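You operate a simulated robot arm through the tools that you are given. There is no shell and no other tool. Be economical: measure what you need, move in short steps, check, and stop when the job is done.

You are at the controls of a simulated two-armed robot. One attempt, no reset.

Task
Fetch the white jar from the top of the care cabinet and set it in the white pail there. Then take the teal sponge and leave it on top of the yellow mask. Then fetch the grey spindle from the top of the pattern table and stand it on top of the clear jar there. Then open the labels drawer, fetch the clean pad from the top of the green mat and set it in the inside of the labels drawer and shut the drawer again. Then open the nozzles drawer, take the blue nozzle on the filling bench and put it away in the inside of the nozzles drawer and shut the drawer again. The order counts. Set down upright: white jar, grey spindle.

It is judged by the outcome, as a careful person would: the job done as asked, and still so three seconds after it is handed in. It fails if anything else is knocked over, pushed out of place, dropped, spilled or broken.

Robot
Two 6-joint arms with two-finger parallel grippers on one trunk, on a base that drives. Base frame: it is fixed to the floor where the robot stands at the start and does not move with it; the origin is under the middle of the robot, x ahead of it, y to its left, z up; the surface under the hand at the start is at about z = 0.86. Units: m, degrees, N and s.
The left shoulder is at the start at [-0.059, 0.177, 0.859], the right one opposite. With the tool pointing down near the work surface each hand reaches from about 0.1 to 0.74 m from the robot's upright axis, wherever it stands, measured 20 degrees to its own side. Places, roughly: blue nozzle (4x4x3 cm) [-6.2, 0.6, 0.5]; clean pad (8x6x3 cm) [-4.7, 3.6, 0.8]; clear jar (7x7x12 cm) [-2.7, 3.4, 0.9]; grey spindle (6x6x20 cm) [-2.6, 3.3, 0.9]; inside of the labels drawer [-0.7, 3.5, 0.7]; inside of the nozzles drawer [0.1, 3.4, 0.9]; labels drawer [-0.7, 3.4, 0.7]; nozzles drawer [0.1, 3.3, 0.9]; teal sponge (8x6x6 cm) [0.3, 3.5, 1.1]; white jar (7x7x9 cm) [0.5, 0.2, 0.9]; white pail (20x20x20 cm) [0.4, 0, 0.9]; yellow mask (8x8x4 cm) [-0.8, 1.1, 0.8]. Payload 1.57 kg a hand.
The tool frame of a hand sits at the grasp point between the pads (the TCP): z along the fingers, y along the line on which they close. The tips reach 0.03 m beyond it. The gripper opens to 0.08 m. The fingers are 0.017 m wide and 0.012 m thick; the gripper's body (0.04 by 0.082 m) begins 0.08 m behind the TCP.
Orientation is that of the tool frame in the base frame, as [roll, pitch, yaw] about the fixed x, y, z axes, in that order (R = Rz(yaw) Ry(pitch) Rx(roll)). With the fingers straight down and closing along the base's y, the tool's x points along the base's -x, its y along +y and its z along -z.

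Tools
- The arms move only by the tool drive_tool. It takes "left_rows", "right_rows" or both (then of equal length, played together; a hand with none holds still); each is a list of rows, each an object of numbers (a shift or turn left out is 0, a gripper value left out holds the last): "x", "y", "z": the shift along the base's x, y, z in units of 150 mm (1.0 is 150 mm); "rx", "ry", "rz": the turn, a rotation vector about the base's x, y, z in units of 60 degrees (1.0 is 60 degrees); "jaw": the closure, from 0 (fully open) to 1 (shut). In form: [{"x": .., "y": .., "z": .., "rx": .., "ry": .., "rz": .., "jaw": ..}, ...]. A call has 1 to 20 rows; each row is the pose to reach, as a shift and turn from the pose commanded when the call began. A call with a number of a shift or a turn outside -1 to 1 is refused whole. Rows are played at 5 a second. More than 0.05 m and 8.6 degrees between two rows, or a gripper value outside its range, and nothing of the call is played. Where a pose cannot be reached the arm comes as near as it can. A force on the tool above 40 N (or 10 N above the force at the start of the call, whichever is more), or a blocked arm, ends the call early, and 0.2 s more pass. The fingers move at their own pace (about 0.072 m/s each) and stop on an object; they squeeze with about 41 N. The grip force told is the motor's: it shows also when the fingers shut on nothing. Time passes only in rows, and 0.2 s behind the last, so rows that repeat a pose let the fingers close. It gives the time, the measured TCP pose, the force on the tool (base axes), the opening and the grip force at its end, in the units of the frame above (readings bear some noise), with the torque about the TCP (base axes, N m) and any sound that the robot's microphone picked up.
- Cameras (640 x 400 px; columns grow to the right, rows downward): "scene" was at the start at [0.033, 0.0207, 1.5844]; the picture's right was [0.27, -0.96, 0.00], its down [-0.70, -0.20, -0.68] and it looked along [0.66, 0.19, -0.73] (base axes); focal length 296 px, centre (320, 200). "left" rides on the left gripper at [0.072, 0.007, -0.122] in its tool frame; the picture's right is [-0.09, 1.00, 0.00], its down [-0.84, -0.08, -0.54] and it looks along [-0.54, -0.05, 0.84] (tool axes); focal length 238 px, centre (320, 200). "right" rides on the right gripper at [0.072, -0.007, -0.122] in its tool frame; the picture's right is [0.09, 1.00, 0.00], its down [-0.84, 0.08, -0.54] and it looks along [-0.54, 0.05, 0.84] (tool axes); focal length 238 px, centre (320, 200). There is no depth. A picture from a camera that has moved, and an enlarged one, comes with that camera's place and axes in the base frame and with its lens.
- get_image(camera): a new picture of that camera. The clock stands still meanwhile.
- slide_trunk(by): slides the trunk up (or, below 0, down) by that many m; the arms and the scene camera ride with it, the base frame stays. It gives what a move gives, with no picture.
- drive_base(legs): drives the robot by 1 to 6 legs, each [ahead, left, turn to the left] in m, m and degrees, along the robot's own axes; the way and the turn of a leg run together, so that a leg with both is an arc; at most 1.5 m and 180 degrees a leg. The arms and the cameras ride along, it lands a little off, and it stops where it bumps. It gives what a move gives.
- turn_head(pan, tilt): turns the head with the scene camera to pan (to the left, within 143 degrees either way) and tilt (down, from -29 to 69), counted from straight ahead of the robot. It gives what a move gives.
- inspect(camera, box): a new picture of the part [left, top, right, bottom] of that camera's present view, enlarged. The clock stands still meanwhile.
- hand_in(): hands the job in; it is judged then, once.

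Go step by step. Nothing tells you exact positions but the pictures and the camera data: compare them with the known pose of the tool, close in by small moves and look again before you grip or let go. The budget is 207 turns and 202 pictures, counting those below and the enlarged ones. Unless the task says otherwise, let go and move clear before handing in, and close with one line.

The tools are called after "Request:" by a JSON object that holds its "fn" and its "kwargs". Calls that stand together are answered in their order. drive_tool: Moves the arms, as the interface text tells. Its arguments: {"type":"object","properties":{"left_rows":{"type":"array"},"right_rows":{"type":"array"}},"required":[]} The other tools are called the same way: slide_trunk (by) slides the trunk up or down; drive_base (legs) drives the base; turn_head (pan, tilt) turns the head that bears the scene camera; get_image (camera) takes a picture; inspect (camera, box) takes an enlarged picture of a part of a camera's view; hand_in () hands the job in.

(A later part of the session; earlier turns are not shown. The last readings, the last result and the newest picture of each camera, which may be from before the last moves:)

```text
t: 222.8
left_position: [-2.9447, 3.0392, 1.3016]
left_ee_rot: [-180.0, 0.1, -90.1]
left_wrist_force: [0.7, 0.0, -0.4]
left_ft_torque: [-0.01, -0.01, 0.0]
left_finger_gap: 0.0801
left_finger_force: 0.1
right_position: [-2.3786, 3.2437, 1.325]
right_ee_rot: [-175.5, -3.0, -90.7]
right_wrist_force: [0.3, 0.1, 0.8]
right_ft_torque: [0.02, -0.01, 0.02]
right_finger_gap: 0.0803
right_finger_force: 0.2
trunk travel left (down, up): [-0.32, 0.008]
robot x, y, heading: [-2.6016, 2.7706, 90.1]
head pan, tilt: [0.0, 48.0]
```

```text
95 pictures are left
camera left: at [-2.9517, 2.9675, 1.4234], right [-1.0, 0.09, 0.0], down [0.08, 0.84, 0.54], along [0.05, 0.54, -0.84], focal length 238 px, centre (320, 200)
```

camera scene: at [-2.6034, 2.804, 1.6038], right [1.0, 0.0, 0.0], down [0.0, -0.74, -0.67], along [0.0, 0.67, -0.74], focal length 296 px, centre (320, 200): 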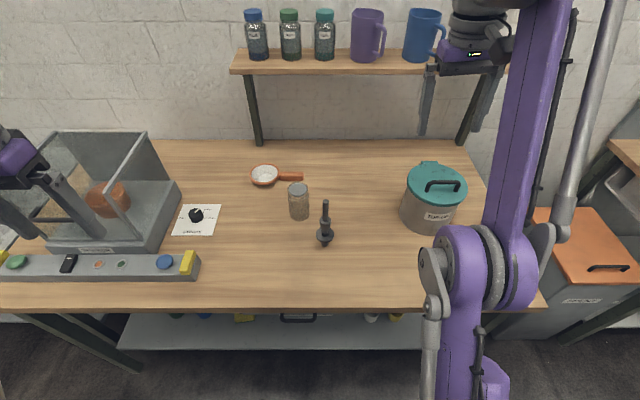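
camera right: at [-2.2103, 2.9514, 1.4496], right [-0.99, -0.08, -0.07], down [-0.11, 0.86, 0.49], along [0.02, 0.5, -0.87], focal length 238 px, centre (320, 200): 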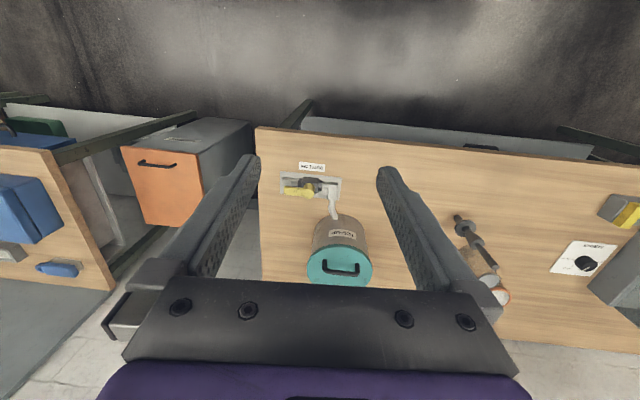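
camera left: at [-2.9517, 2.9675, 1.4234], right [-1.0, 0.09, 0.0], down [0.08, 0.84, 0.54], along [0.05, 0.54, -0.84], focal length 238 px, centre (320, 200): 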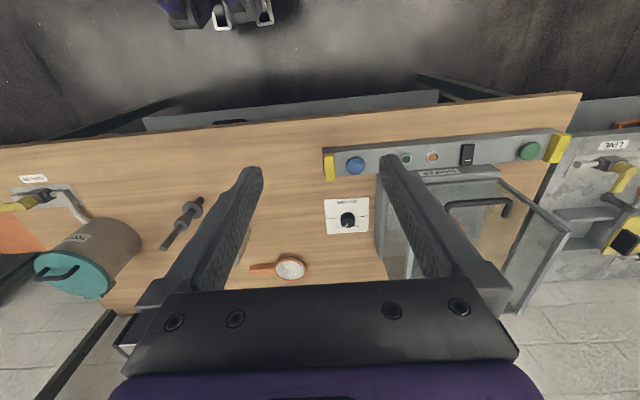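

Now I bring the left hand above the spindle in stages.

Request:
{"fn": "drive_tool", "kwargs": {"left_rows": [{"x": 0.25, "y": 0.15}, {"x": 0.5, "y": 0.3}, {"x": 0.75, "y": 0.45}, {"x": 1.0, "y": 0.6}]}}

Request:
{"fn": "drive_tool", "kwargs": {"left_rows": [{"x": 0.25, "y": 0.2}, {"x": 0.5, "y": 0.4}, {"x": 0.75, "y": 0.6}, {"x": 1.0, "y": 0.7}, {"x": 1.0, "y": 0.7, "z": -0.2}, {"x": 1.0, "y": 0.7, "z": -0.4}]}}

Request:
{"fn": "drive_tool", "kwargs": {"left_rows": [{"x": 0.2, "y": 0.2}, {"x": 0.36, "y": 0.45}, {"x": 0.36, "y": 0.56}, {"x": 0.36, "y": 0.56}]}}

Request:
{"fn": "get_image", "kwargs": {"camera": "left"}}

Request:
{"fn": "get_image", "kwargs": {"camera": "scene"}}

```text
t: 223.8
left_position: [-2.7925, 3.1298, 1.3032]
left_ee_rot: [180.0, 0.1, -90.0]
left_wrist_force: [0.0, 0.0, 0.1]
left_ft_torque: [-0.01, -0.02, -0.02]
left_finger_gap: 0.0799
left_finger_force: 0.0
right_position: [-2.3772, 3.244, 1.3244]
right_ee_rot: [-175.6, -3.0, -90.7]
right_wrist_force: [-0.1, 0.4, 0.1]
right_ft_torque: [-0.04, -0.01, 0.01]
right_finger_gap: 0.08
right_finger_force: 0.1
trunk travel left (down, up): [-0.32, 0.008]
robot x, y, heading: [-2.601, 2.7712, 89.9]
head pan, tilt: [0.0, 48.0]
```

```text
t: 225.2
left_position: [-2.6446, 3.2325, 1.2392]
left_ee_rot: [-179.9, 0.1, -90.1]
left_wrist_force: [0.2, 0.3, -0.3]
left_ft_torque: [-0.02, 0.05, 0.01]
left_finger_gap: 0.0801
left_finger_force: 0.1
right_position: [-2.3777, 3.2426, 1.3244]
right_ee_rot: [-175.5, -2.8, -90.7]
right_wrist_force: [0.7, -0.1, 0.8]
right_ft_torque: [-0.04, 0.03, 0.01]
right_finger_gap: 0.0797
right_finger_force: 0.0
trunk travel left (down, up): [-0.32, 0.008]
robot x, y, heading: [-2.6046, 2.7675, 89.9]
head pan, tilt: [0.0, 48.0]
```

```text
t: 226.2
left_position: [-2.5905, 3.3159, 1.2401]
left_ee_rot: [179.9, 0.1, -90.1]
left_wrist_force: [-0.4, 0.0, 1.0]
left_ft_torque: [-0.02, -0.01, -0.02]
left_finger_gap: 0.0799
left_finger_force: 0.1
right_position: [-2.3787, 3.2406, 1.325]
right_ee_rot: [-175.4, -2.9, -90.6]
right_wrist_force: [0.0, -1.3, -0.1]
right_ft_torque: [0.01, -0.03, 0.01]
right_finger_gap: 0.08
right_finger_force: 0.1
trunk travel left (down, up): [-0.32, 0.008]
robot x, y, heading: [-2.6029, 2.7662, 89.9]
head pan, tilt: [0.0, 48.0]
```

```text
94 pictures are left
camera left: at [-2.5987, 3.2446, 1.3631], right [-1.0, 0.09, 0.0], down [0.08, 0.84, 0.54], along [0.05, 0.54, -0.84], focal length 238 px, centre (320, 200)
```

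left: 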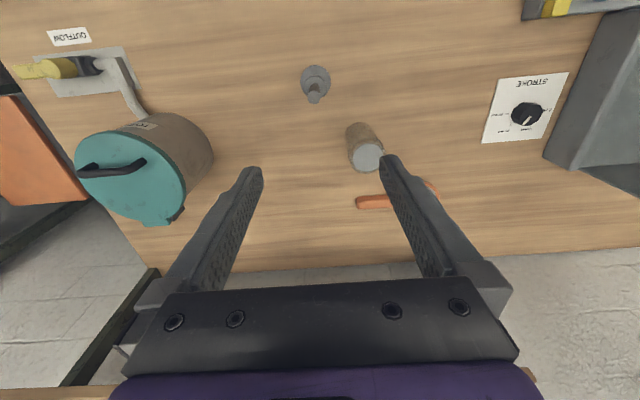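

```text
93 pictures are left
camera scene: at [-2.6029, 2.803, 1.6037], right [1.0, 0.0, 0.0], down [0.0, -0.74, -0.67], along [0.0, 0.67, -0.74], focal length 296 px, centre (320, 200)
```

scene: 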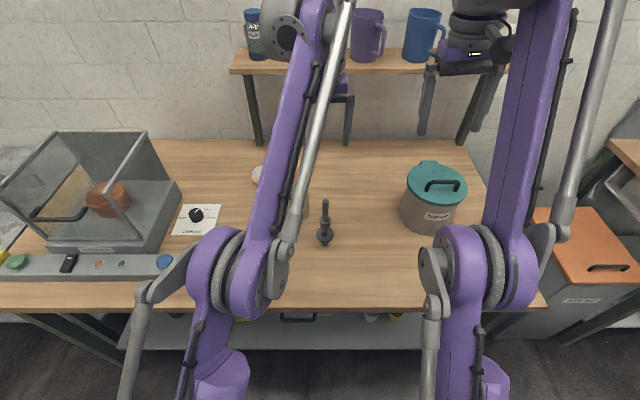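

Reconciling views: table is about z 0.86, spindle top ≈1.058 at (-2.586, 3.296), jar lid ≈ (-2.667, 3.415, 0.98). Correct y and lower to just above the rod.

Request:
{"fn": "drive_tool", "kwargs": {"left_rows": [{"x": 0.03, "y": -0.13, "z": -0.2}, {"x": 0.03, "y": -0.13, "z": -0.4}, {"x": 0.03, "y": -0.13, "z": -0.6}, {"x": 0.03, "y": -0.13, "z": -0.8}, {"x": 0.03, "y": -0.13, "z": -0.8}]}}

Request:
{"fn": "get_image", "kwargs": {"camera": "left"}}

Request:
{"fn": "inspect", "kwargs": {"camera": "scene", "box": [260, 120, 400, 260]}}

```text
t: 227.4
left_position: [-2.5878, 3.2999, 1.12]
left_ee_rot: [-179.9, 0.0, -90.0]
left_wrist_force: [0.7, 0.2, 0.1]
left_ft_torque: [0.0, -0.01, 0.01]
left_finger_gap: 0.08
left_finger_force: 0.2
right_position: [-2.3786, 3.243, 1.3235]
right_ee_rot: [-175.5, -2.9, -90.6]
right_wrist_force: [-0.7, -0.8, -0.9]
right_ft_torque: [0.01, -0.02, -0.01]
right_finger_gap: 0.0801
right_finger_force: 0.0
trunk travel left (down, up): [-0.32, 0.008]
robot x, y, heading: [-2.6006, 2.7674, 90.0]
head pan, tilt: [0.0, 48.0]
```

```text
92 pictures are left
camera left: at [-2.5934, 3.228, 1.2429], right [-1.0, 0.09, 0.0], down [0.08, 0.84, 0.54], along [0.05, 0.54, -0.84], focal length 238 px, centre (320, 200)
```

left: 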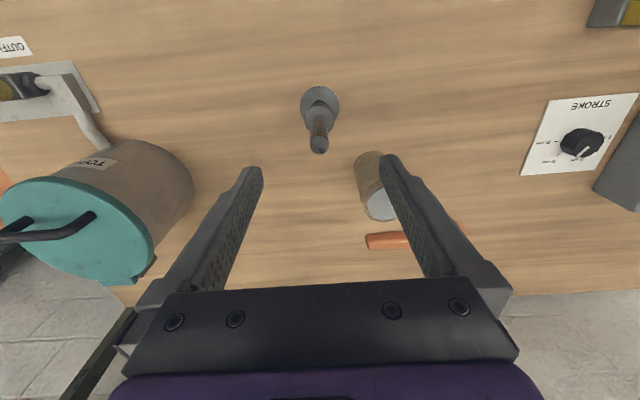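

```text
2.86 times, centred on (330, 190) of scene
camera zoom: at [-2.6031, 2.8037, 1.6037], right [1.0, 0.0, 0.0], down [0.0, -0.74, -0.67], along [0.0, 0.67, -0.74], focal length 846 px, centre (291, 229)
```

zoom: 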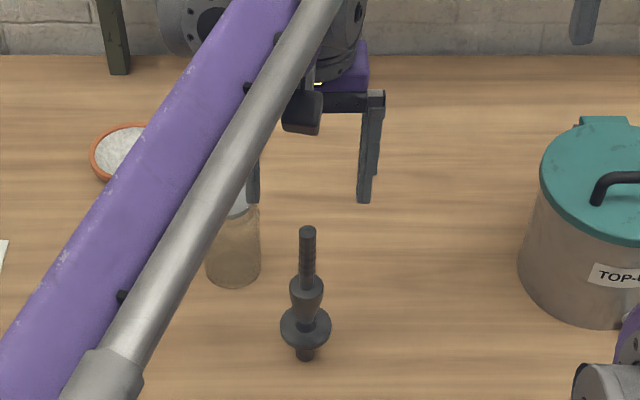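

Spindle axis at (-2.587, 3.294). Lower to z 1.022 and close on the rod.

Request:
{"fn": "drive_tool", "kwargs": {"left_rows": [{"x": 0.01, "y": -0.04, "z": -0.2}, {"x": 0.01, "y": -0.04, "z": -0.4}, {"x": 0.01, "y": -0.04, "z": -0.55}, {"x": 0.01, "y": -0.04, "z": -0.645}, {"x": 0.01, "y": -0.04, "z": -0.645}]}}

Request:
{"fn": "get_image", "kwargs": {"camera": "left"}}

Request:
{"fn": "inspect", "kwargs": {"camera": "scene", "box": [260, 120, 400, 260]}}

```text
t: 228.6
left_position: [-2.5851, 3.2923, 1.0249]
left_ee_rot: [179.9, 0.1, -90.1]
left_wrist_force: [0.6, 0.1, 0.9]
left_ft_torque: [0.01, 0.0, 0.02]
left_finger_gap: 0.08
left_finger_force: 0.0
right_position: [-2.3784, 3.242, 1.3258]
right_ee_rot: [-175.5, -2.9, -90.7]
right_wrist_force: [-0.5, 0.3, -0.6]
right_ft_torque: [0.0, 0.01, 0.0]
right_finger_gap: 0.0798
right_finger_force: 0.0
trunk travel left (down, up): [-0.32, 0.008]
robot x, y, heading: [-2.5985, 2.7646, 89.8]
head pan, tilt: [0.0, 48.0]
```

```text
90 pictures are left
camera left: at [-2.5926, 3.2215, 1.1474], right [-1.0, 0.09, 0.0], down [0.08, 0.84, 0.54], along [0.05, 0.54, -0.84], focal length 238 px, centre (320, 200)
```

left: 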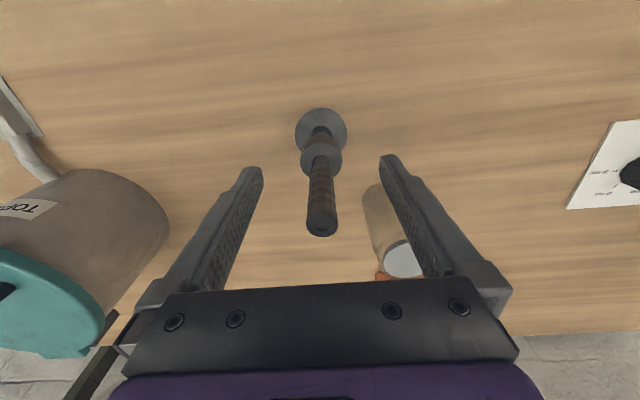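

```text
2.86 times, centred on (330, 190) of scene
camera zoom: at [-2.6031, 2.8036, 1.6037], right [1.0, 0.0, 0.0], down [0.0, -0.74, -0.67], along [0.0, 0.67, -0.74], focal length 846 px, centre (291, 229)
```

zoom: 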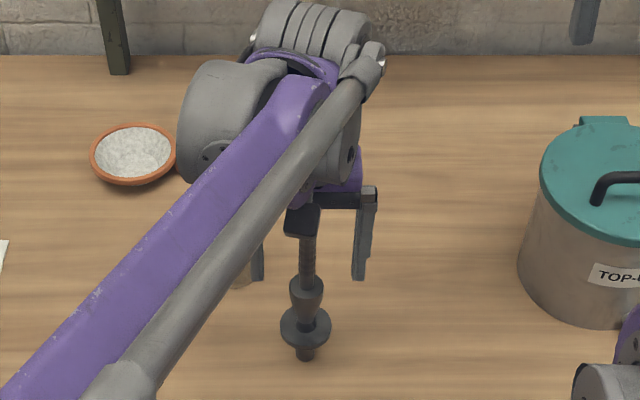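

Rod exactly centred between the pads, tips just above the cone. Close and lift gently.

Request:
{"fn": "drive_tool", "kwargs": {"left_rows": [{"jaw": 0.4}, {"jaw": 0.8}, {"jaw": 1}, {"jaw": 1}, {"jaw": 1}, {"jaw": 1}, {"z": 0.03, "jaw": 1}, {"z": 0.08, "jaw": 1}, {"z": 0.15, "jaw": 1}, {"z": 0.22, "jaw": 1}]}}

Request:
{"fn": "get_image", "kwargs": {"camera": "left"}}

Request:
{"fn": "inspect", "kwargs": {"camera": "scene", "box": [260, 120, 400, 260]}}

```text
t: 230.8
left_position: [-2.5854, 3.2934, 1.0566]
left_ee_rot: [180.0, 0.0, -90.0]
left_wrist_force: [0.1, 0.7, -2.5]
left_ft_torque: [-0.01, 0.0, 0.03]
left_finger_gap: 0.0155
left_finger_force: 31.6
right_position: [-2.3786, 3.2425, 1.3248]
right_ee_rot: [-175.5, -2.9, -90.6]
right_wrist_force: [-0.5, 0.3, 0.4]
right_ft_torque: [0.01, 0.02, 0.0]
right_finger_gap: 0.0799
right_finger_force: 0.1
trunk travel left (down, up): [-0.32, 0.008]
robot x, y, heading: [-2.6038, 2.7694, 90.0]
head pan, tilt: [0.0, 48.0]
```

```text
88 pictures are left
camera left: at [-2.5917, 3.2217, 1.1792], right [-1.0, 0.09, 0.0], down [0.08, 0.84, 0.54], along [0.05, 0.54, -0.84], focal length 238 px, centre (320, 200)
```

left: 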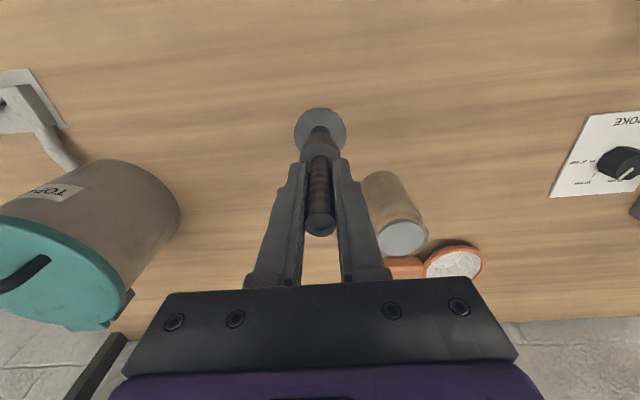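

```text
2.86 times, centred on (330, 190) of scene
camera zoom: at [-2.6031, 2.8037, 1.6037], right [1.0, 0.0, 0.0], down [0.0, -0.74, -0.67], along [0.0, 0.67, -0.74], focal length 846 px, centre (291, 229)
```

zoom: 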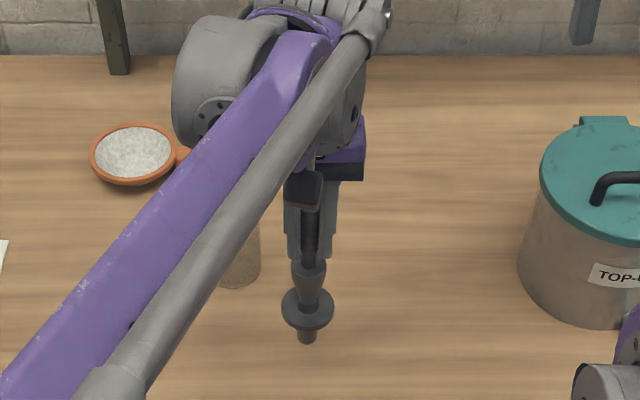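

Held vertical, weight 2.5 N. Jar lid triangulates to (-2.667, 3.410, 0.976). Lift 15 cm, then move over it.

Request:
{"fn": "drive_tool", "kwargs": {"left_rows": [{"z": 0.05}, {"z": 0.15}, {"z": 0.3}, {"z": 0.45}, {"z": 0.6}, {"z": 0.75}, {"z": 0.88}, {"z": 0.97}, {"z": 1.0}, {"z": 1.0}]}}

Request:
{"fn": "drive_tool", "kwargs": {"left_rows": [{"x": -0.05, "y": 0.07}, {"x": -0.13, "y": 0.18}, {"x": -0.22, "y": 0.3}, {"x": -0.31, "y": 0.43}, {"x": -0.4, "y": 0.56}, {"x": -0.48, "y": 0.68}, {"x": -0.535, "y": 0.76}, {"x": -0.545, "y": 0.777}, {"x": -0.545, "y": 0.777}]}}

Request:
{"fn": "get_image", "kwargs": {"camera": "left"}}

Request:
{"fn": "get_image", "kwargs": {"camera": "scene"}}

```text
t: 233.0
left_position: [-2.5862, 3.2928, 1.2065]
left_ee_rot: [180.0, 0.0, -90.1]
left_wrist_force: [-0.1, 0.4, -3.0]
left_ft_torque: [-0.02, 0.01, -0.01]
left_finger_gap: 0.0159
left_finger_force: 31.6
right_position: [-2.3784, 3.242, 1.325]
right_ee_rot: [-175.5, -2.9, -90.6]
right_wrist_force: [0.1, 0.0, 0.4]
right_ft_torque: [0.0, 0.02, 0.0]
right_finger_gap: 0.0801
right_finger_force: 0.1
trunk travel left (down, up): [-0.32, 0.008]
robot x, y, heading: [-2.5999, 2.7672, 89.9]
head pan, tilt: [0.0, 48.0]
```

```text
t: 235.0
left_position: [-2.6627, 3.3717, 1.1894]
left_ee_rot: [-180.0, 0.0, -90.1]
left_wrist_force: [0.4, -0.3, -2.7]
left_ft_torque: [-0.03, -0.02, 0.03]
left_finger_gap: 0.0155
left_finger_force: 31.2
left hand out of reach, approached as far as the arm can: row 5, 6, 7, 8, 9
right_position: [-2.3793, 3.243, 1.3239]
right_ee_rot: [-175.5, -3.0, -90.4]
right_wrist_force: [-0.3, 0.2, 0.1]
right_ft_torque: [0.02, -0.02, -0.01]
right_finger_gap: 0.0798
right_finger_force: 0.0
trunk travel left (down, up): [-0.32, 0.008]
robot x, y, heading: [-2.6027, 2.7678, 90.0]
head pan, tilt: [0.0, 48.0]
```

```text
86 pictures are left
camera left: at [-2.6696, 3.3013, 1.3119], right [-1.0, 0.09, 0.0], down [0.08, 0.84, 0.54], along [0.05, 0.54, -0.84], focal length 238 px, centre (320, 200)
```

left: 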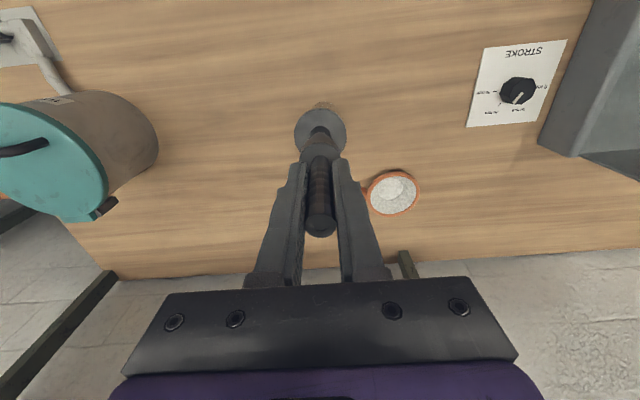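

```text
85 pictures are left
camera scene: at [-2.6039, 2.8047, 1.6037], right [1.0, 0.0, 0.0], down [0.0, -0.74, -0.67], along [0.0, 0.67, -0.74], focal length 296 px, centre (320, 200)
```

scene: 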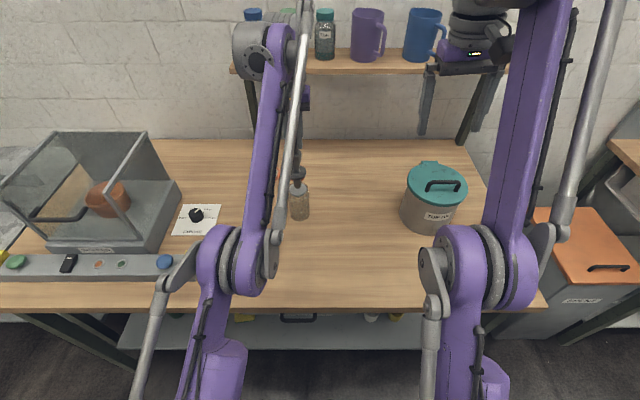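

Just short of reach at this height. I'll drive 2.5 cm closer and aim again.

Request:
{"fn": "drive_base", "kwargs": {"legs": [[0.03, 0, 0]]}}

Request:
{"fn": "drive_tool", "kwargs": {"left_rows": [{"y": -0.1, "z": -0.06}, {"y": -0.2, "z": -0.12}, {"y": -0.2, "z": -0.17}, {"y": -0.2, "z": -0.17}]}}

Request:
{"fn": "get_image", "kwargs": {"camera": "left"}}

Request:
{"fn": "inspect", "kwargs": {"camera": "scene", "box": [230, 130, 370, 230]}}

```text
t: 235.8
left_position: [-2.6609, 3.3978, 1.1901]
left_ee_rot: [180.0, 0.1, -90.1]
left_wrist_force: [0.3, 0.0, -2.7]
left_ft_torque: [0.03, 0.01, 0.03]
left_finger_gap: 0.016
left_finger_force: 31.5
right_position: [-2.3781, 3.2676, 1.3257]
right_ee_rot: [-175.5, -2.8, -90.7]
right_wrist_force: [0.1, -0.3, -0.2]
right_ft_torque: [0.01, 0.0, 0.03]
right_finger_gap: 0.08
right_finger_force: 0.1
trunk travel left (down, up): [-0.32, 0.008]
robot x, y, heading: [-2.5987, 2.8006, 90.0]
head pan, tilt: [0.0, 48.0]
```

```text
t: 236.8
left_position: [-2.6613, 3.3693, 1.1644]
left_ee_rot: [-180.0, 0.1, -90.0]
left_wrist_force: [-0.9, 0.2, -3.0]
left_ft_torque: [-0.02, -0.01, -0.01]
left_finger_gap: 0.0158
left_finger_force: 31.3
right_position: [-2.3767, 3.2721, 1.3266]
right_ee_rot: [-175.5, -2.9, -90.6]
right_wrist_force: [0.5, -0.7, -0.5]
right_ft_torque: [0.04, -0.02, 0.02]
right_finger_gap: 0.08
right_finger_force: 0.1
trunk travel left (down, up): [-0.32, 0.008]
robot x, y, heading: [-2.5996, 2.7973, 90.0]
head pan, tilt: [0.0, 48.0]
```

```text
84 pictures are left
camera left: at [-2.6679, 3.2992, 1.2862], right [-1.0, 0.09, 0.0], down [0.08, 0.84, 0.54], along [0.05, 0.54, -0.84], focal length 238 px, centre (320, 200)
```

left: 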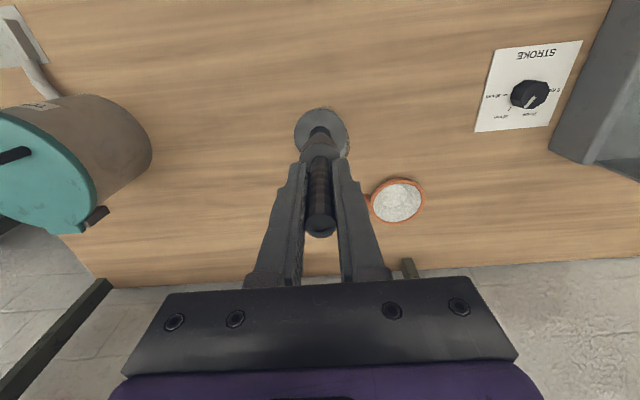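

```text
4.00 times, centred on (300, 180) of scene
camera zoom: at [-2.603, 2.8323, 1.6037], right [1.0, 0.0, 0.0], down [0.0, -0.74, -0.67], along [0.0, 0.67, -0.74], focal length 1184 px, centre (400, 280)
```

zoom: 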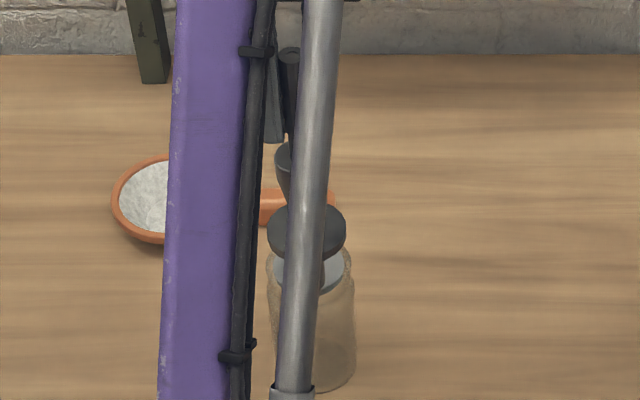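

Bottom of the spindle is about 2.4 cm above the lid; shift +4 cm in y and 6 mm in x.

Request:
{"fn": "drive_tool", "kwargs": {"left_rows": [{"x": -0.01, "y": 0.07}, {"x": -0.02, "y": 0.14}, {"x": -0.035, "y": 0.21}, {"x": -0.04, "y": 0.27}, {"x": -0.04, "y": 0.27}]}}

Request:
{"fn": "get_image", "kwargs": {"camera": "left"}}

Request:
{"fn": "inspect", "kwargs": {"camera": "scene", "box": [230, 130, 370, 230]}}

Request:
{"fn": "get_image", "kwargs": {"camera": "right"}}

```text
t: 238.0
left_position: [-2.6683, 3.4105, 1.165]
left_ee_rot: [-179.9, 0.0, -90.1]
left_wrist_force: [0.6, 0.0, -3.1]
left_ft_torque: [-0.01, 0.02, 0.02]
left_finger_gap: 0.0154
left_finger_force: 31.6
right_position: [-2.3775, 3.2716, 1.3247]
right_ee_rot: [-175.6, -3.0, -90.6]
right_wrist_force: [0.6, -0.1, 0.7]
right_ft_torque: [0.04, 0.0, -0.01]
right_finger_gap: 0.08
right_finger_force: 0.0
trunk travel left (down, up): [-0.32, 0.008]
robot x, y, heading: [-2.6015, 2.7984, 89.8]
head pan, tilt: [0.0, 48.0]
```

```text
82 pictures are left
camera left: at [-2.6749, 3.3399, 1.2867], right [-1.0, 0.09, 0.0], down [0.08, 0.84, 0.54], along [0.05, 0.54, -0.84], focal length 238 px, centre (320, 200)
```

left: 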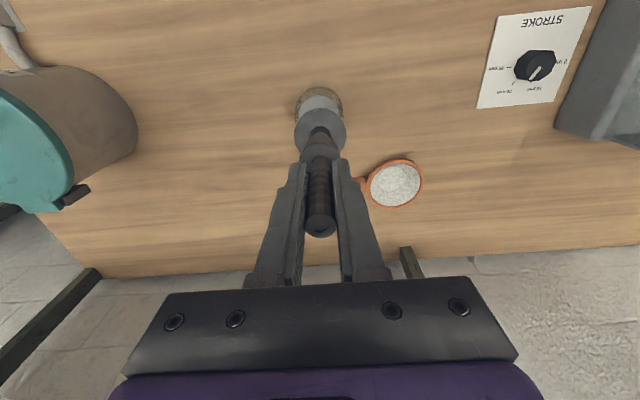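

```text
4.00 times, centred on (300, 180) of scene
camera zoom: at [-2.603, 2.8329, 1.6037], right [1.0, 0.0, 0.0], down [0.0, -0.74, -0.67], along [0.0, 0.67, -0.74], focal length 1184 px, centre (400, 280)
```

zoom: 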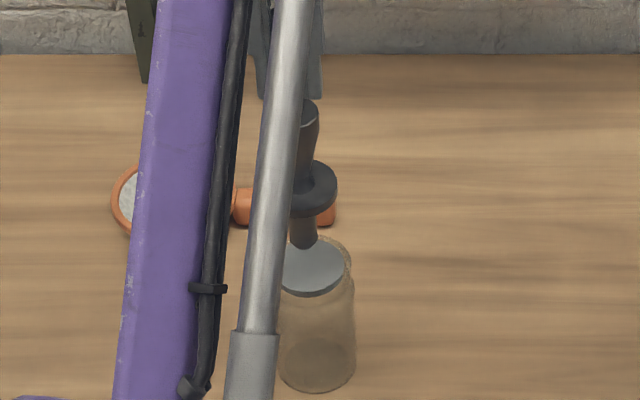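

```text
80 pictures are left
camera right: at [-2.3809, 3.2069, 1.4497], right [-0.99, -0.09, -0.07], down [-0.11, 0.86, 0.49], along [0.02, 0.5, -0.87], focal length 238 px, centre (320, 200)
```

right: 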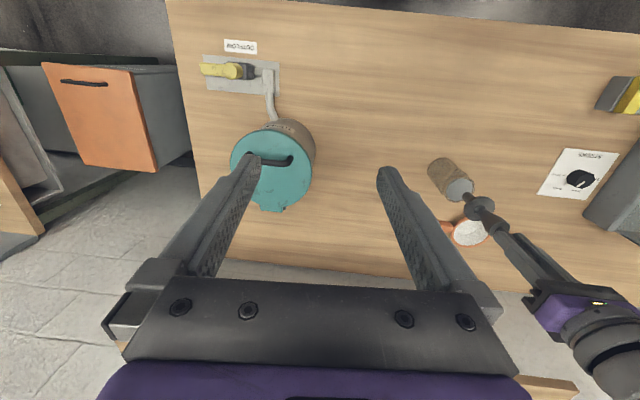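

The peg is above the lid's centre within a few mm. Lower slowly until contact.

Request:
{"fn": "drive_tool", "kwargs": {"left_rows": [{"x": 0.015, "z": -0.04}, {"x": 0.015, "z": -0.08}, {"x": 0.015, "z": -0.11}, {"x": 0.015, "z": -0.13}, {"x": 0.015, "z": -0.13}]}}

Request:
{"fn": "inspect", "kwargs": {"camera": "scene", "box": [260, 140, 360, 210]}}

Request:
{"fn": "inspect", "kwargs": {"camera": "right", "box": [400, 130, 540, 250]}}

```text
t: 239.2
left_position: [-2.6649, 3.4108, 1.1443]
left_ee_rot: [180.0, 0.0, -90.1]
left_wrist_force: [0.2, -0.3, -2.8]
left_ft_torque: [0.0, -0.03, 0.01]
left_finger_gap: 0.0155
left_finger_force: 31.5
right_position: [-2.3778, 3.2711, 1.3255]
right_ee_rot: [-175.5, -2.9, -90.6]
right_wrist_force: [-0.1, 0.2, -0.4]
right_ft_torque: [0.02, -0.02, -0.01]
right_finger_gap: 0.0801
right_finger_force: 0.2
trunk travel left (down, up): [-0.32, 0.008]
robot x, y, heading: [-2.6004, 2.7997, 90.0]
head pan, tilt: [0.0, 48.0]
```

```text
5.71 times, centred on (310, 175) of scene
camera zoom: at [-2.603, 2.8329, 1.6037], right [1.0, 0.0, 0.0], down [0.0, -0.74, -0.67], along [0.0, 0.67, -0.74], focal length 1691 px, centre (377, 343)
```

zoom: 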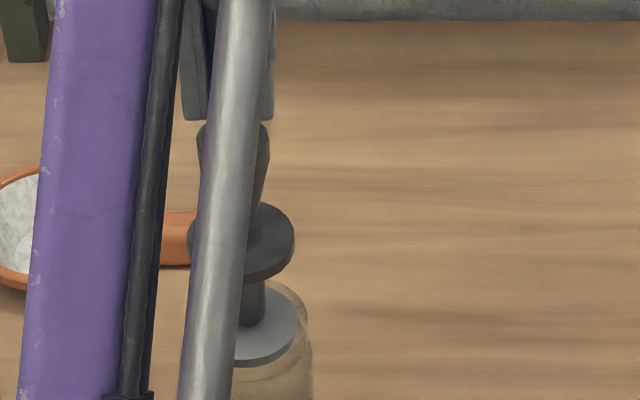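

```text
3.33 times, centred on (470, 190) of right
camera zoom: at [-2.3809, 3.2069, 1.4498], right [-0.99, -0.09, -0.07], down [-0.11, 0.86, 0.49], along [0.02, 0.5, -0.87], focal length 794 px, centre (-180, 233)
```

zoom: 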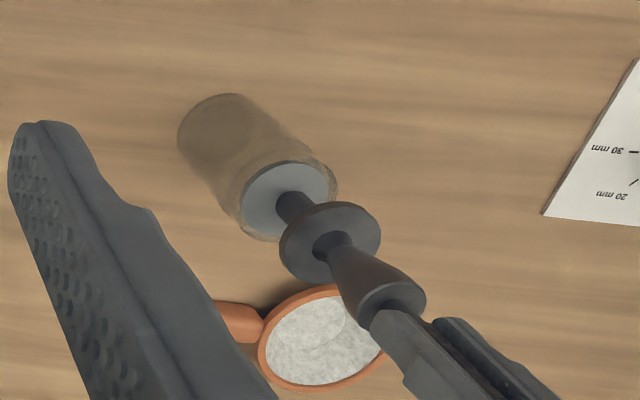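

Peg is over the lid's centre in both views. Continue feeling down.

Request:
{"fn": "drive_tool", "kwargs": {"left_rows": [{"z": -0.01}, {"z": -0.02}, {"z": -0.02}]}}

```text
t: 240.0
left_position: [-2.6656, 3.4113, 1.1431]
left_ee_rot: [179.9, 0.0, -90.1]
left_wrist_force: [-0.2, 0.6, -3.4]
left_ft_torque: [-0.03, 0.0, -0.03]
left_finger_gap: 0.0155
left_finger_force: 31.6
right_position: [-2.3788, 3.2718, 1.3261]
right_ee_rot: [-175.5, -3.0, -90.5]
right_wrist_force: [0.2, -0.7, 0.0]
right_ft_torque: [-0.03, -0.01, -0.01]
right_finger_gap: 0.0801
right_finger_force: 0.1
trunk travel left (down, up): [-0.32, 0.008]
robot x, y, heading: [-2.6008, 2.7987, 89.7]
head pan, tilt: [0.0, 48.0]
```

Request:
{"fn": "drive_tool", "kwargs": {"left_rows": [{"z": -0.01}, {"z": -0.02}, {"z": -0.03}, {"z": -0.03}]}}

```text
t: 241.0
left_position: [-2.6655, 3.4095, 1.1386]
left_ee_rot: [180.0, 0.2, -90.1]
left_wrist_force: [-2.0, -0.2, 20.2]
left_ft_torque: [0.09, 0.17, -0.01]
left_finger_gap: 0.0159
left_finger_force: 31.9
right_position: [-2.3773, 3.2689, 1.326]
right_ee_rot: [-175.5, -2.8, -90.6]
right_wrist_force: [0.0, -1.0, 0.3]
right_ft_torque: [0.0, -0.01, -0.03]
right_finger_gap: 0.0802
right_finger_force: 0.0
trunk travel left (down, up): [-0.32, 0.008]
robot x, y, heading: [-2.6018, 2.7962, 89.9]
head pan, tilt: [0.0, 48.0]
```

Contact. Ease the pressure off, check, then open slowly.

Request:
{"fn": "drive_tool", "kwargs": {"left_rows": [{"z": 0.005}, {"z": 0.009}, {"z": 0.009}]}}

Request:
{"fn": "inspect", "kwargs": {"camera": "right", "box": [400, 130, 540, 250]}}

```text
t: 241.8
left_position: [-2.6648, 3.41, 1.1379]
left_ee_rot: [-180.0, 0.0, -90.1]
left_wrist_force: [-0.8, -2.0, 7.9]
left_ft_torque: [-0.28, 0.1, -0.02]
left_finger_gap: 0.0158
left_finger_force: 31.1
right_position: [-2.3782, 3.2701, 1.3248]
right_ee_rot: [-175.5, -2.9, -90.6]
right_wrist_force: [-0.7, 0.5, 0.1]
right_ft_torque: [-0.01, 0.0, 0.01]
right_finger_gap: 0.0798
right_finger_force: 0.0
trunk travel left (down, up): [-0.32, 0.008]
robot x, y, heading: [-2.6005, 2.7972, 89.8]
head pan, tilt: [0.0, 48.0]
```

```text
3.33 times, centred on (470, 190) of right
camera zoom: at [-2.3809, 3.2056, 1.45], right [-0.99, -0.09, -0.07], down [-0.11, 0.86, 0.49], along [0.02, 0.5, -0.87], focal length 794 px, centre (-180, 233)
```

zoom: 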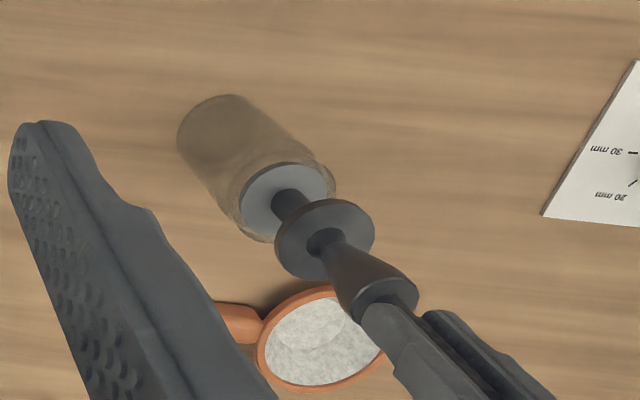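

Request:
{"fn": "drive_tool", "kwargs": {"left_rows": [{"z": 0.004}, {"z": 0.004}, {"z": 0.004, "jaw": 0.79}, {"z": 0.004, "jaw": 0.77}, {"z": 0.004, "jaw": 0.75}, {"z": 0.004, "jaw": 0.7}, {"z": 0.004, "jaw": 0.6}, {"z": 0.004, "jaw": 0.5}, {"z": 0.004, "jaw": 0.5}]}}

Request:
{"fn": "inspect", "kwargs": {"camera": "right", "box": [400, 130, 540, 250]}}

Request:
{"fn": "get_image", "kwargs": {"camera": "left"}}

```text
t: 243.8
left_position: [-2.6654, 3.4114, 1.1383]
left_ee_rot: [180.0, 0.0, -90.1]
left_wrist_force: [0.0, 0.0, -0.3]
left_ft_torque: [-0.03, 0.02, 0.02]
left_finger_gap: 0.0401
left_finger_force: 0.0
right_position: [-2.3785, 3.2717, 1.3254]
right_ee_rot: [-175.5, -2.9, -90.6]
right_wrist_force: [-0.8, 0.5, 0.7]
right_ft_torque: [0.01, 0.0, 0.02]
right_finger_gap: 0.0801
right_finger_force: 0.1
trunk travel left (down, up): [-0.32, 0.008]
robot x, y, heading: [-2.6022, 2.7928, 89.9]
head pan, tilt: [0.0, 48.0]
```

```text
3.33 times, centred on (470, 190) of right
camera zoom: at [-2.3809, 3.2067, 1.4498], right [-0.99, -0.09, -0.07], down [-0.11, 0.86, 0.49], along [0.02, 0.5, -0.87], focal length 794 px, centre (-180, 233)
```

zoom: 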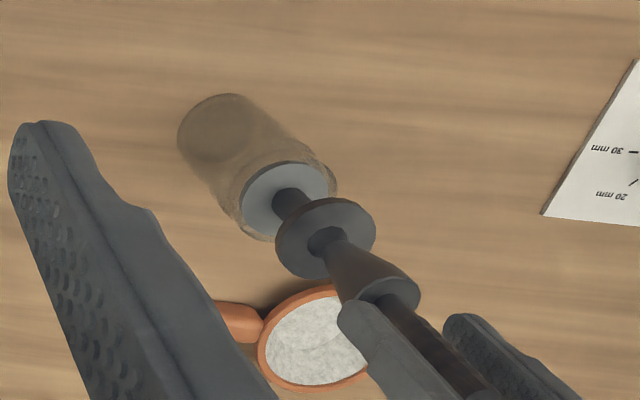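

```text
75 pictures are left
camera left: at [-2.672, 3.3398, 1.261], right [-1.0, 0.09, 0.0], down [0.08, 0.84, 0.54], along [0.05, 0.54, -0.84], focal length 238 px, centre (320, 200)
```

left: 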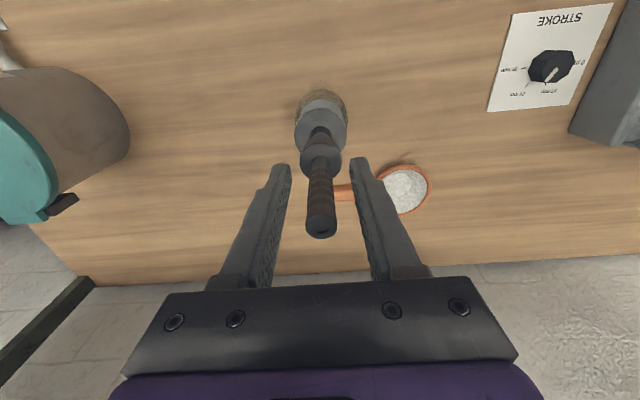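

It stands by itself. Open fully and slide the hand back toward me, out of the way, then up.

Request:
{"fn": "drive_tool", "kwargs": {"left_rows": [{"jaw": 0.2}, {"jaw": 0}, {"jaw": 0}, {"y": -0.1}, {"y": -0.2}, {"y": -0.35}, {"y": -0.5}, {"y": -0.65}, {"y": -0.8}, {"y": -0.8, "z": 0.2}, {"y": -0.8, "z": 0.4}, {"y": -0.8, "z": 0.6}]}}

Request:
{"fn": "get_image", "kwargs": {"camera": "left"}}

Request:
{"fn": "get_image", "kwargs": {"camera": "scene"}}

```text
t: 246.4
left_position: [-2.6587, 3.3259, 1.2534]
left_ee_rot: [180.0, 0.1, -90.1]
left_wrist_force: [1.1, -1.2, -0.3]
left_ft_torque: [0.01, -0.02, -0.04]
left_finger_gap: 0.0797
left_finger_force: 0.1
left hand out of reach, approached as far as the arm can: row 6, 7, 8, 9, 10, 11, 12
right_position: [-2.3787, 3.2698, 1.3266]
right_ee_rot: [-175.6, -2.9, -90.5]
right_wrist_force: [0.3, -0.4, -0.3]
right_ft_torque: [0.03, 0.01, 0.01]
right_finger_gap: 0.0799
right_finger_force: 0.0
trunk travel left (down, up): [-0.32, 0.008]
robot x, y, heading: [-2.6, 2.7966, 89.5]
head pan, tilt: [0.0, 48.0]
```

```text
74 pictures are left
camera left: at [-2.6646, 3.255, 1.3752], right [-1.0, 0.09, 0.0], down [0.08, 0.84, 0.54], along [0.05, 0.54, -0.84], focal length 238 px, centre (320, 200)
```

left: 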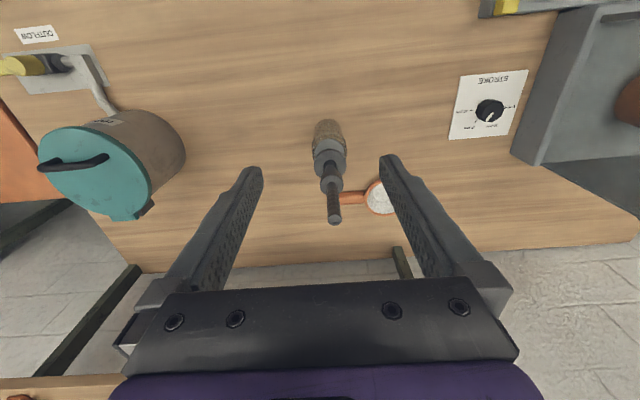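

```text
73 pictures are left
camera scene: at [-2.603, 2.8317, 1.6037], right [1.0, 0.0, 0.0], down [0.0, -0.74, -0.67], along [0.0, 0.67, -0.74], focal length 296 px, centre (320, 200)
```

scene: 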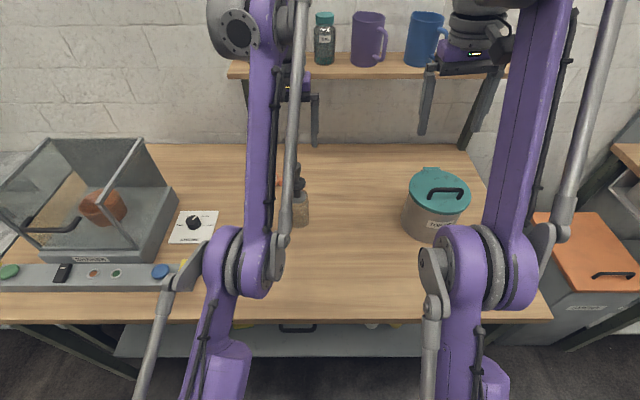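

The spindle stands upright on the jar. Next the labels drawer (teal, on the ISSUE bench at x≈-0.7). Drive back and right to it.

Request:
{"fn": "drive_base", "kwargs": {"legs": [[-0.4, 0, 0], [0, -1.0, 0], [0, -0.95, 0]]}}

Request:
{"fn": "turn_head", "kwargs": {"pan": 0, "tilt": 40}}

Request:
{"fn": "get_image", "kwargs": {"camera": "scene"}}

```text
t: 265.8
left_position: [-0.7102, 2.9229, 1.252]
left_ee_rot: [-179.9, -0.2, -90.6]
left_wrist_force: [-0.3, -0.3, 0.2]
left_ft_torque: [0.01, -0.01, 0.0]
left_finger_gap: 0.0802
left_finger_force: 0.0
right_position: [-0.4319, 2.8646, 1.3249]
right_ee_rot: [-175.6, -2.8, -90.9]
right_wrist_force: [-0.2, -0.3, 0.1]
right_ft_torque: [-0.01, 0.02, 0.02]
right_finger_gap: 0.08
right_finger_force: 0.1
trunk travel left (down, up): [-0.32, 0.008]
robot x, y, heading: [-0.6581, 2.3947, 89.3]
head pan, tilt: [0.0, 48.0]
```

```text
t: 266.5
left_position: [-0.7094, 2.9222, 1.2518]
left_ee_rot: [180.0, -0.2, -90.6]
left_wrist_force: [-0.5, -0.4, 0.8]
left_ft_torque: [0.01, 0.0, -0.02]
left_finger_gap: 0.0798
left_finger_force: 0.0
right_position: [-0.4311, 2.8649, 1.3257]
right_ee_rot: [-175.5, -2.9, -90.9]
right_wrist_force: [0.2, 0.4, 0.1]
right_ft_torque: [0.0, -0.02, 0.01]
right_finger_gap: 0.0799
right_finger_force: 0.0
trunk travel left (down, up): [-0.32, 0.008]
robot x, y, heading: [-0.6596, 2.3934, 89.5]
head pan, tilt: [0.0, 40.0]
```

```text
72 pictures are left
camera scene: at [-0.6585, 2.4345, 1.6151], right [1.0, -0.01, 0.0], down [-0.01, -0.64, -0.77], along [0.01, 0.77, -0.64], focal length 296 px, centre (320, 200)
```

scene: 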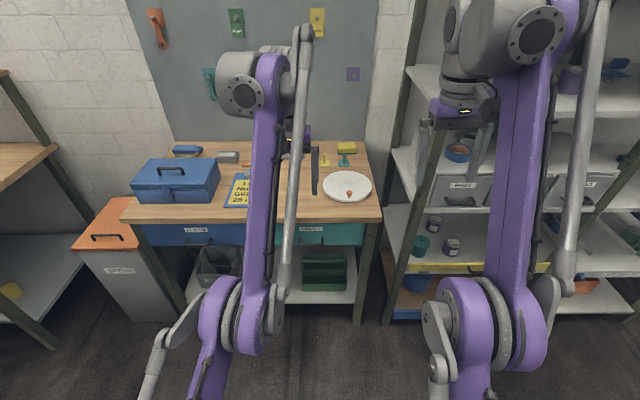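

Request:
{"fn": "inspect", "kwargs": {"camera": "scene", "box": [130, 190, 390, 300]}}

```text
2.46 times, centred on (260, 245) of scene
camera zoom: at [-0.6585, 2.4345, 1.6151], right [1.0, -0.01, 0.0], down [-0.01, -0.64, -0.77], along [0.01, 0.77, -0.64], focal length 728 px, centre (468, 89)
```

zoom: 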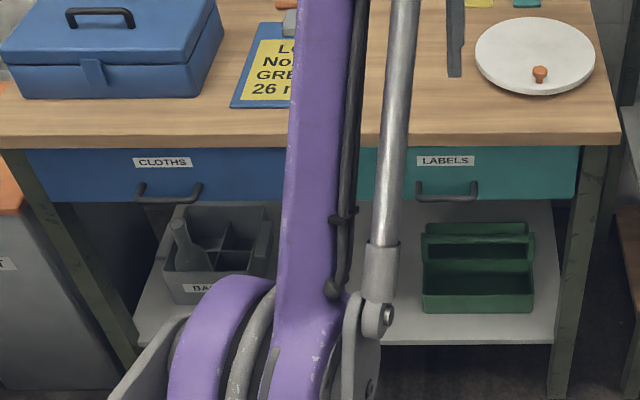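

The teal drawer is LABELS, with a horizontal bar handle at about x -0.68. I'll lower the trunk and turn the right hand to point forward with jaws closing vertically.

Request:
{"fn": "slide_trunk", "kwargs": {"by": -0.15}}

Request:
{"fn": "drive_tool", "kwargs": {"right_rows": [{"z": -0.14, "rx": 0.12}, {"z": -0.28, "rx": 0.24}, {"z": -0.42, "rx": 0.36}, {"z": -0.56, "rx": 0.48}, {"z": -0.7, "rx": 0.6}, {"z": -0.84, "rx": 0.72}, {"z": -1.0, "rx": 0.84}, {"z": -1.0, "rx": 0.96}]}}

Request:
{"fn": "drive_tool", "kwargs": {"right_rows": [{"z": -0.14, "rx": 0.12}, {"z": -0.28, "rx": 0.24}, {"z": -0.42, "rx": 0.36}, {"z": -0.56, "rx": 0.46}, {"z": -0.7, "rx": 0.46}, {"z": -0.84, "rx": 0.46}]}}

Request:
{"fn": "drive_tool", "kwargs": {"right_rows": [{"ry": 0.13}, {"ry": 0.26}, {"ry": 0.39}, {"ry": 0.52}, {"ry": 0.65}, {"ry": 0.78}, {"ry": 0.91}]}}

Request:
{"fn": "drive_tool", "kwargs": {"right_rows": [{"ry": 0.13}, {"ry": 0.26}, {"ry": 0.39}, {"ry": 0.52}, {"ry": 0.57}, {"ry": 0.57}]}}

Request:
{"fn": "get_image", "kwargs": {"camera": "right"}}

```text
t: 268.2
left_position: [-0.7104, 2.9055, 1.0576]
left_ee_rot: [179.9, -4.4, -90.5]
left_wrist_force: [-0.5, 0.3, 0.1]
left_ft_torque: [0.02, 0.04, 0.02]
left_finger_gap: 0.0799
left_finger_force: 0.1
right_position: [-0.4313, 2.8465, 1.1194]
right_ee_rot: [-175.5, -8.9, -90.9]
right_wrist_force: [0.6, 0.0, 0.4]
right_ft_torque: [0.03, -0.01, 0.02]
right_finger_gap: 0.0798
right_finger_force: 0.1
trunk travel left (down, up): [-0.17, 0.158]
robot x, y, heading: [-0.6574, 2.3911, 89.4]
head pan, tilt: [0.0, 40.0]
```

```text
t: 270.1
left_position: [-0.7105, 2.9055, 1.0563]
left_ee_rot: [-180.0, -4.4, -90.5]
left_wrist_force: [-0.5, 0.0, 0.2]
left_ft_torque: [0.0, -0.03, -0.04]
left_finger_gap: 0.0797
left_finger_force: 0.1
right_position: [-0.3999, 3.1181, 0.9421]
right_ee_rot: [-176.8, 48.6, -91.5]
right_wrist_force: [-0.5, -0.3, 0.6]
right_ft_torque: [-0.01, 0.0, 0.0]
right_finger_gap: 0.0799
right_finger_force: 0.1
right hand out of reach, approached as far as the arm can: row 1, 2, 3, 4, 5, 6, 7, 8
trunk travel left (down, up): [-0.17, 0.158]
robot x, y, heading: [-0.6539, 2.3895, 89.3]
head pan, tilt: [0.0, 40.0]
```

```text
t: 271.4
left_position: [-0.7102, 2.905, 1.0569]
left_ee_rot: [-179.9, -4.4, -90.5]
left_wrist_force: [0.9, 1.2, 0.3]
left_ft_torque: [0.0, 0.05, -0.01]
left_finger_gap: 0.0799
left_finger_force: 0.0
right_position: [-0.399, 3.1679, 1.036]
right_ee_rot: [-179.4, 76.2, -94.0]
right_wrist_force: [-0.3, 0.1, 0.7]
right_ft_torque: [-0.01, -0.02, 0.02]
right_finger_gap: 0.0802
right_finger_force: 0.1
right hand out of reach, approached as far as the arm can: row 1, 2, 3, 4, 5, 6
trunk travel left (down, up): [-0.17, 0.158]
robot x, y, heading: [-0.6564, 2.396, 89.4]
head pan, tilt: [0.0, 40.0]
```

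```text
t: 273.1
left_position: [-0.71, 2.9044, 1.0555]
left_ee_rot: [-180.0, -4.4, -90.5]
left_wrist_force: [-0.4, -0.5, 0.4]
left_ft_torque: [-0.02, 0.03, -0.02]
left_finger_gap: 0.0799
left_finger_force: 0.1
right_position: [-0.3948, 3.1656, 1.0397]
right_ee_rot: [103.9, 33.2, -163.4]
right_wrist_force: [0.0, 0.8, 0.1]
right_ft_torque: [0.03, -0.02, -0.02]
right_finger_gap: 0.0801
right_finger_force: 0.1
right hand out of reach, approached as far as the arm can: row 6, 7
trunk travel left (down, up): [-0.17, 0.158]
robot x, y, heading: [-0.6576, 2.3953, 89.7]
head pan, tilt: [0.0, 40.0]
```

```text
t: 274.4
left_position: [-0.7102, 2.9055, 1.0565]
left_ee_rot: [180.0, -4.4, -90.5]
left_wrist_force: [-0.4, -0.3, 0.4]
left_ft_torque: [0.01, 0.01, 0.0]
left_finger_gap: 0.0802
left_finger_force: 0.1
right_position: [-0.3916, 3.1772, 1.0513]
right_ee_rot: [94.7, 0.2, -166.4]
right_wrist_force: [0.0, -0.9, 0.3]
right_ft_torque: [-0.01, -0.02, 0.0]
right_finger_gap: 0.08
right_finger_force: 0.0
right hand out of reach, approached as far as the arm can: row 1, 2, 3, 4, 5, 6
trunk travel left (down, up): [-0.17, 0.158]
robot x, y, heading: [-0.6586, 2.3955, 89.3]
head pan, tilt: [0.0, 40.0]
```

```text
70 pictures are left
camera right: at [-0.4324, 3.0424, 1.054], right [-0.11, 0.06, 0.99], down [0.94, -0.32, 0.12], along [0.33, 0.95, -0.02], focal length 238 px, centre (320, 200)
```

right: 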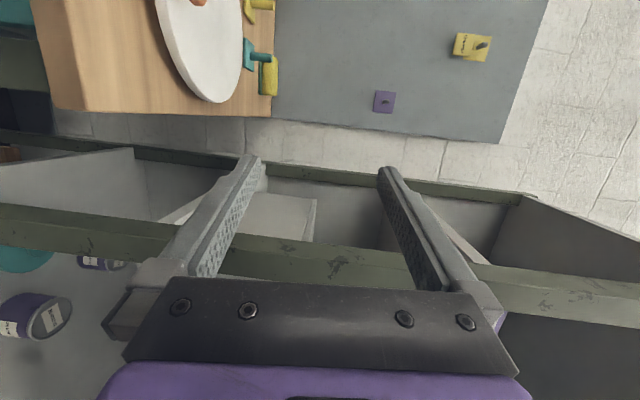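

The forward pose needs more distance than I gave it, so the hand jumped ahead (touching nothing). I'll back the base off and bring the command to a reachable spot in front of the drawer handle.

Request:
{"fn": "drive_base", "kwargs": {"legs": [[-0.2, 0, 0.5]]}}

Request:
{"fn": "drive_tool", "kwargs": {"right_rows": [{"y": 0.2, "x": -0.15}, {"y": 0.4, "x": -0.3}, {"y": 0.6, "x": -0.45}, {"y": 0.8, "x": -0.6}, {"y": 1.0, "x": -0.75}, {"y": 1.0, "x": -0.75}]}}

Request:
{"fn": "drive_tool", "kwargs": {"right_rows": [{"y": 0.2, "x": -0.15, "z": -0.1}, {"y": 0.4, "x": -0.3, "z": -0.2}, {"y": 0.6, "x": -0.45, "z": -0.3}, {"y": 0.8, "x": -0.6, "z": -0.4}, {"y": 1.0, "x": -0.75, "z": -0.5}, {"y": 1.0, "x": -0.75, "z": -0.5}]}}

Request:
{"fn": "get_image", "kwargs": {"camera": "right"}}

Request:
{"fn": "get_image", "kwargs": {"camera": "scene"}}

```text
t: 276.1
left_position: [-0.7127, 2.7045, 1.056]
left_ee_rot: [179.9, -4.4, -90.3]
left_wrist_force: [-0.9, 0.0, -0.7]
left_ft_torque: [0.01, -0.02, 0.0]
left_finger_gap: 0.0799
left_finger_force: 0.1
right_position: [-0.3957, 2.9761, 1.0528]
right_ee_rot: [94.6, 0.2, -166.0]
right_wrist_force: [0.3, -0.6, 0.1]
right_ft_torque: [0.0, 0.03, 0.01]
right_finger_gap: 0.08
right_finger_force: 0.0
trunk travel left (down, up): [-0.17, 0.158]
robot x, y, heading: [-0.6542, 2.1907, 89.9]
head pan, tilt: [0.0, 40.0]
```

```text
t: 277.4
left_position: [-0.7139, 2.7049, 1.0575]
left_ee_rot: [-180.0, -4.4, -90.4]
left_wrist_force: [-0.3, 1.0, 0.1]
left_ft_torque: [0.0, 0.0, 0.0]
left_finger_gap: 0.0799
left_finger_force: 0.1
right_position: [-0.5084, 3.06, 1.0345]
right_ee_rot: [94.7, 0.2, -166.1]
right_wrist_force: [-0.9, 1.0, -0.1]
right_ft_torque: [0.03, -0.03, 0.0]
right_finger_gap: 0.0799
right_finger_force: 0.0
right hand out of reach, approached as far as the arm can: row 3, 4, 5, 6
trunk travel left (down, up): [-0.17, 0.158]
robot x, y, heading: [-0.6572, 2.1945, 89.6]
head pan, tilt: [0.0, 40.0]
```

```text
t: 278.9
left_position: [-0.7135, 2.7053, 1.056]
left_ee_rot: [-180.0, -4.5, -90.2]
left_wrist_force: [-0.5, -0.1, -1.1]
left_ft_torque: [-0.03, -0.06, 0.0]
left_finger_gap: 0.0798
left_finger_force: 0.1
right_position: [-0.6012, 3.0753, 0.9459]
right_ee_rot: [94.8, 0.3, -166.1]
right_wrist_force: [0.3, 0.4, 0.1]
right_ft_torque: [0.04, -0.02, 0.02]
right_finger_gap: 0.0798
right_finger_force: 0.0
right hand out of reach, approached as far as the arm can: row 1, 2, 3, 4, 5, 6
trunk travel left (down, up): [-0.17, 0.158]
robot x, y, heading: [-0.6582, 2.1946, 89.8]
head pan, tilt: [0.0, 40.0]
```

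```text
69 pictures are left
camera right: at [-0.6411, 2.9405, 0.9469], right [-0.11, 0.06, 0.99], down [0.94, -0.32, 0.13], along [0.32, 0.95, -0.02], focal length 238 px, centre (320, 200)
```

right: 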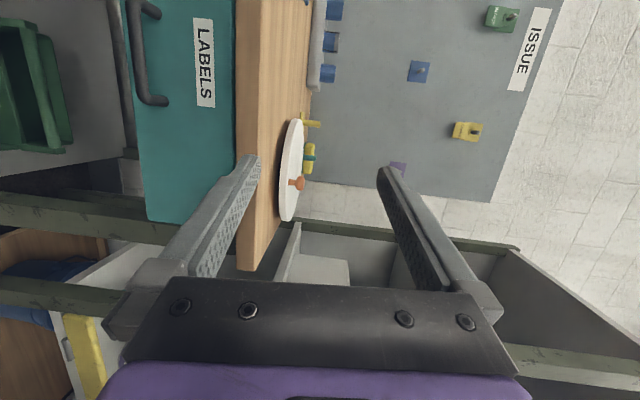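

```text
68 pictures are left
camera scene: at [-0.662, 2.2422, 1.4613], right [1.0, -0.01, 0.0], down [0.0, -0.64, -0.77], along [0.01, 0.77, -0.64], focal length 296 px, centre (320, 200)
```

scene: 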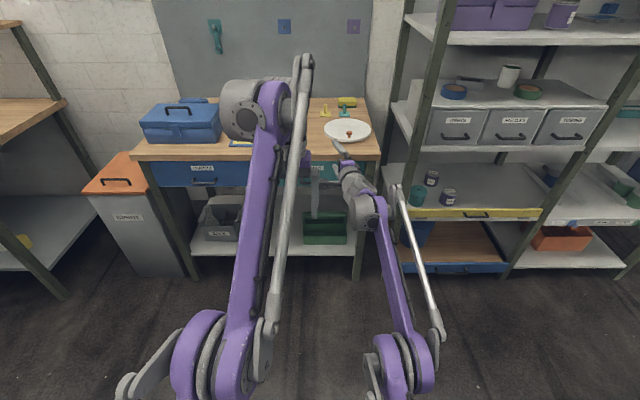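

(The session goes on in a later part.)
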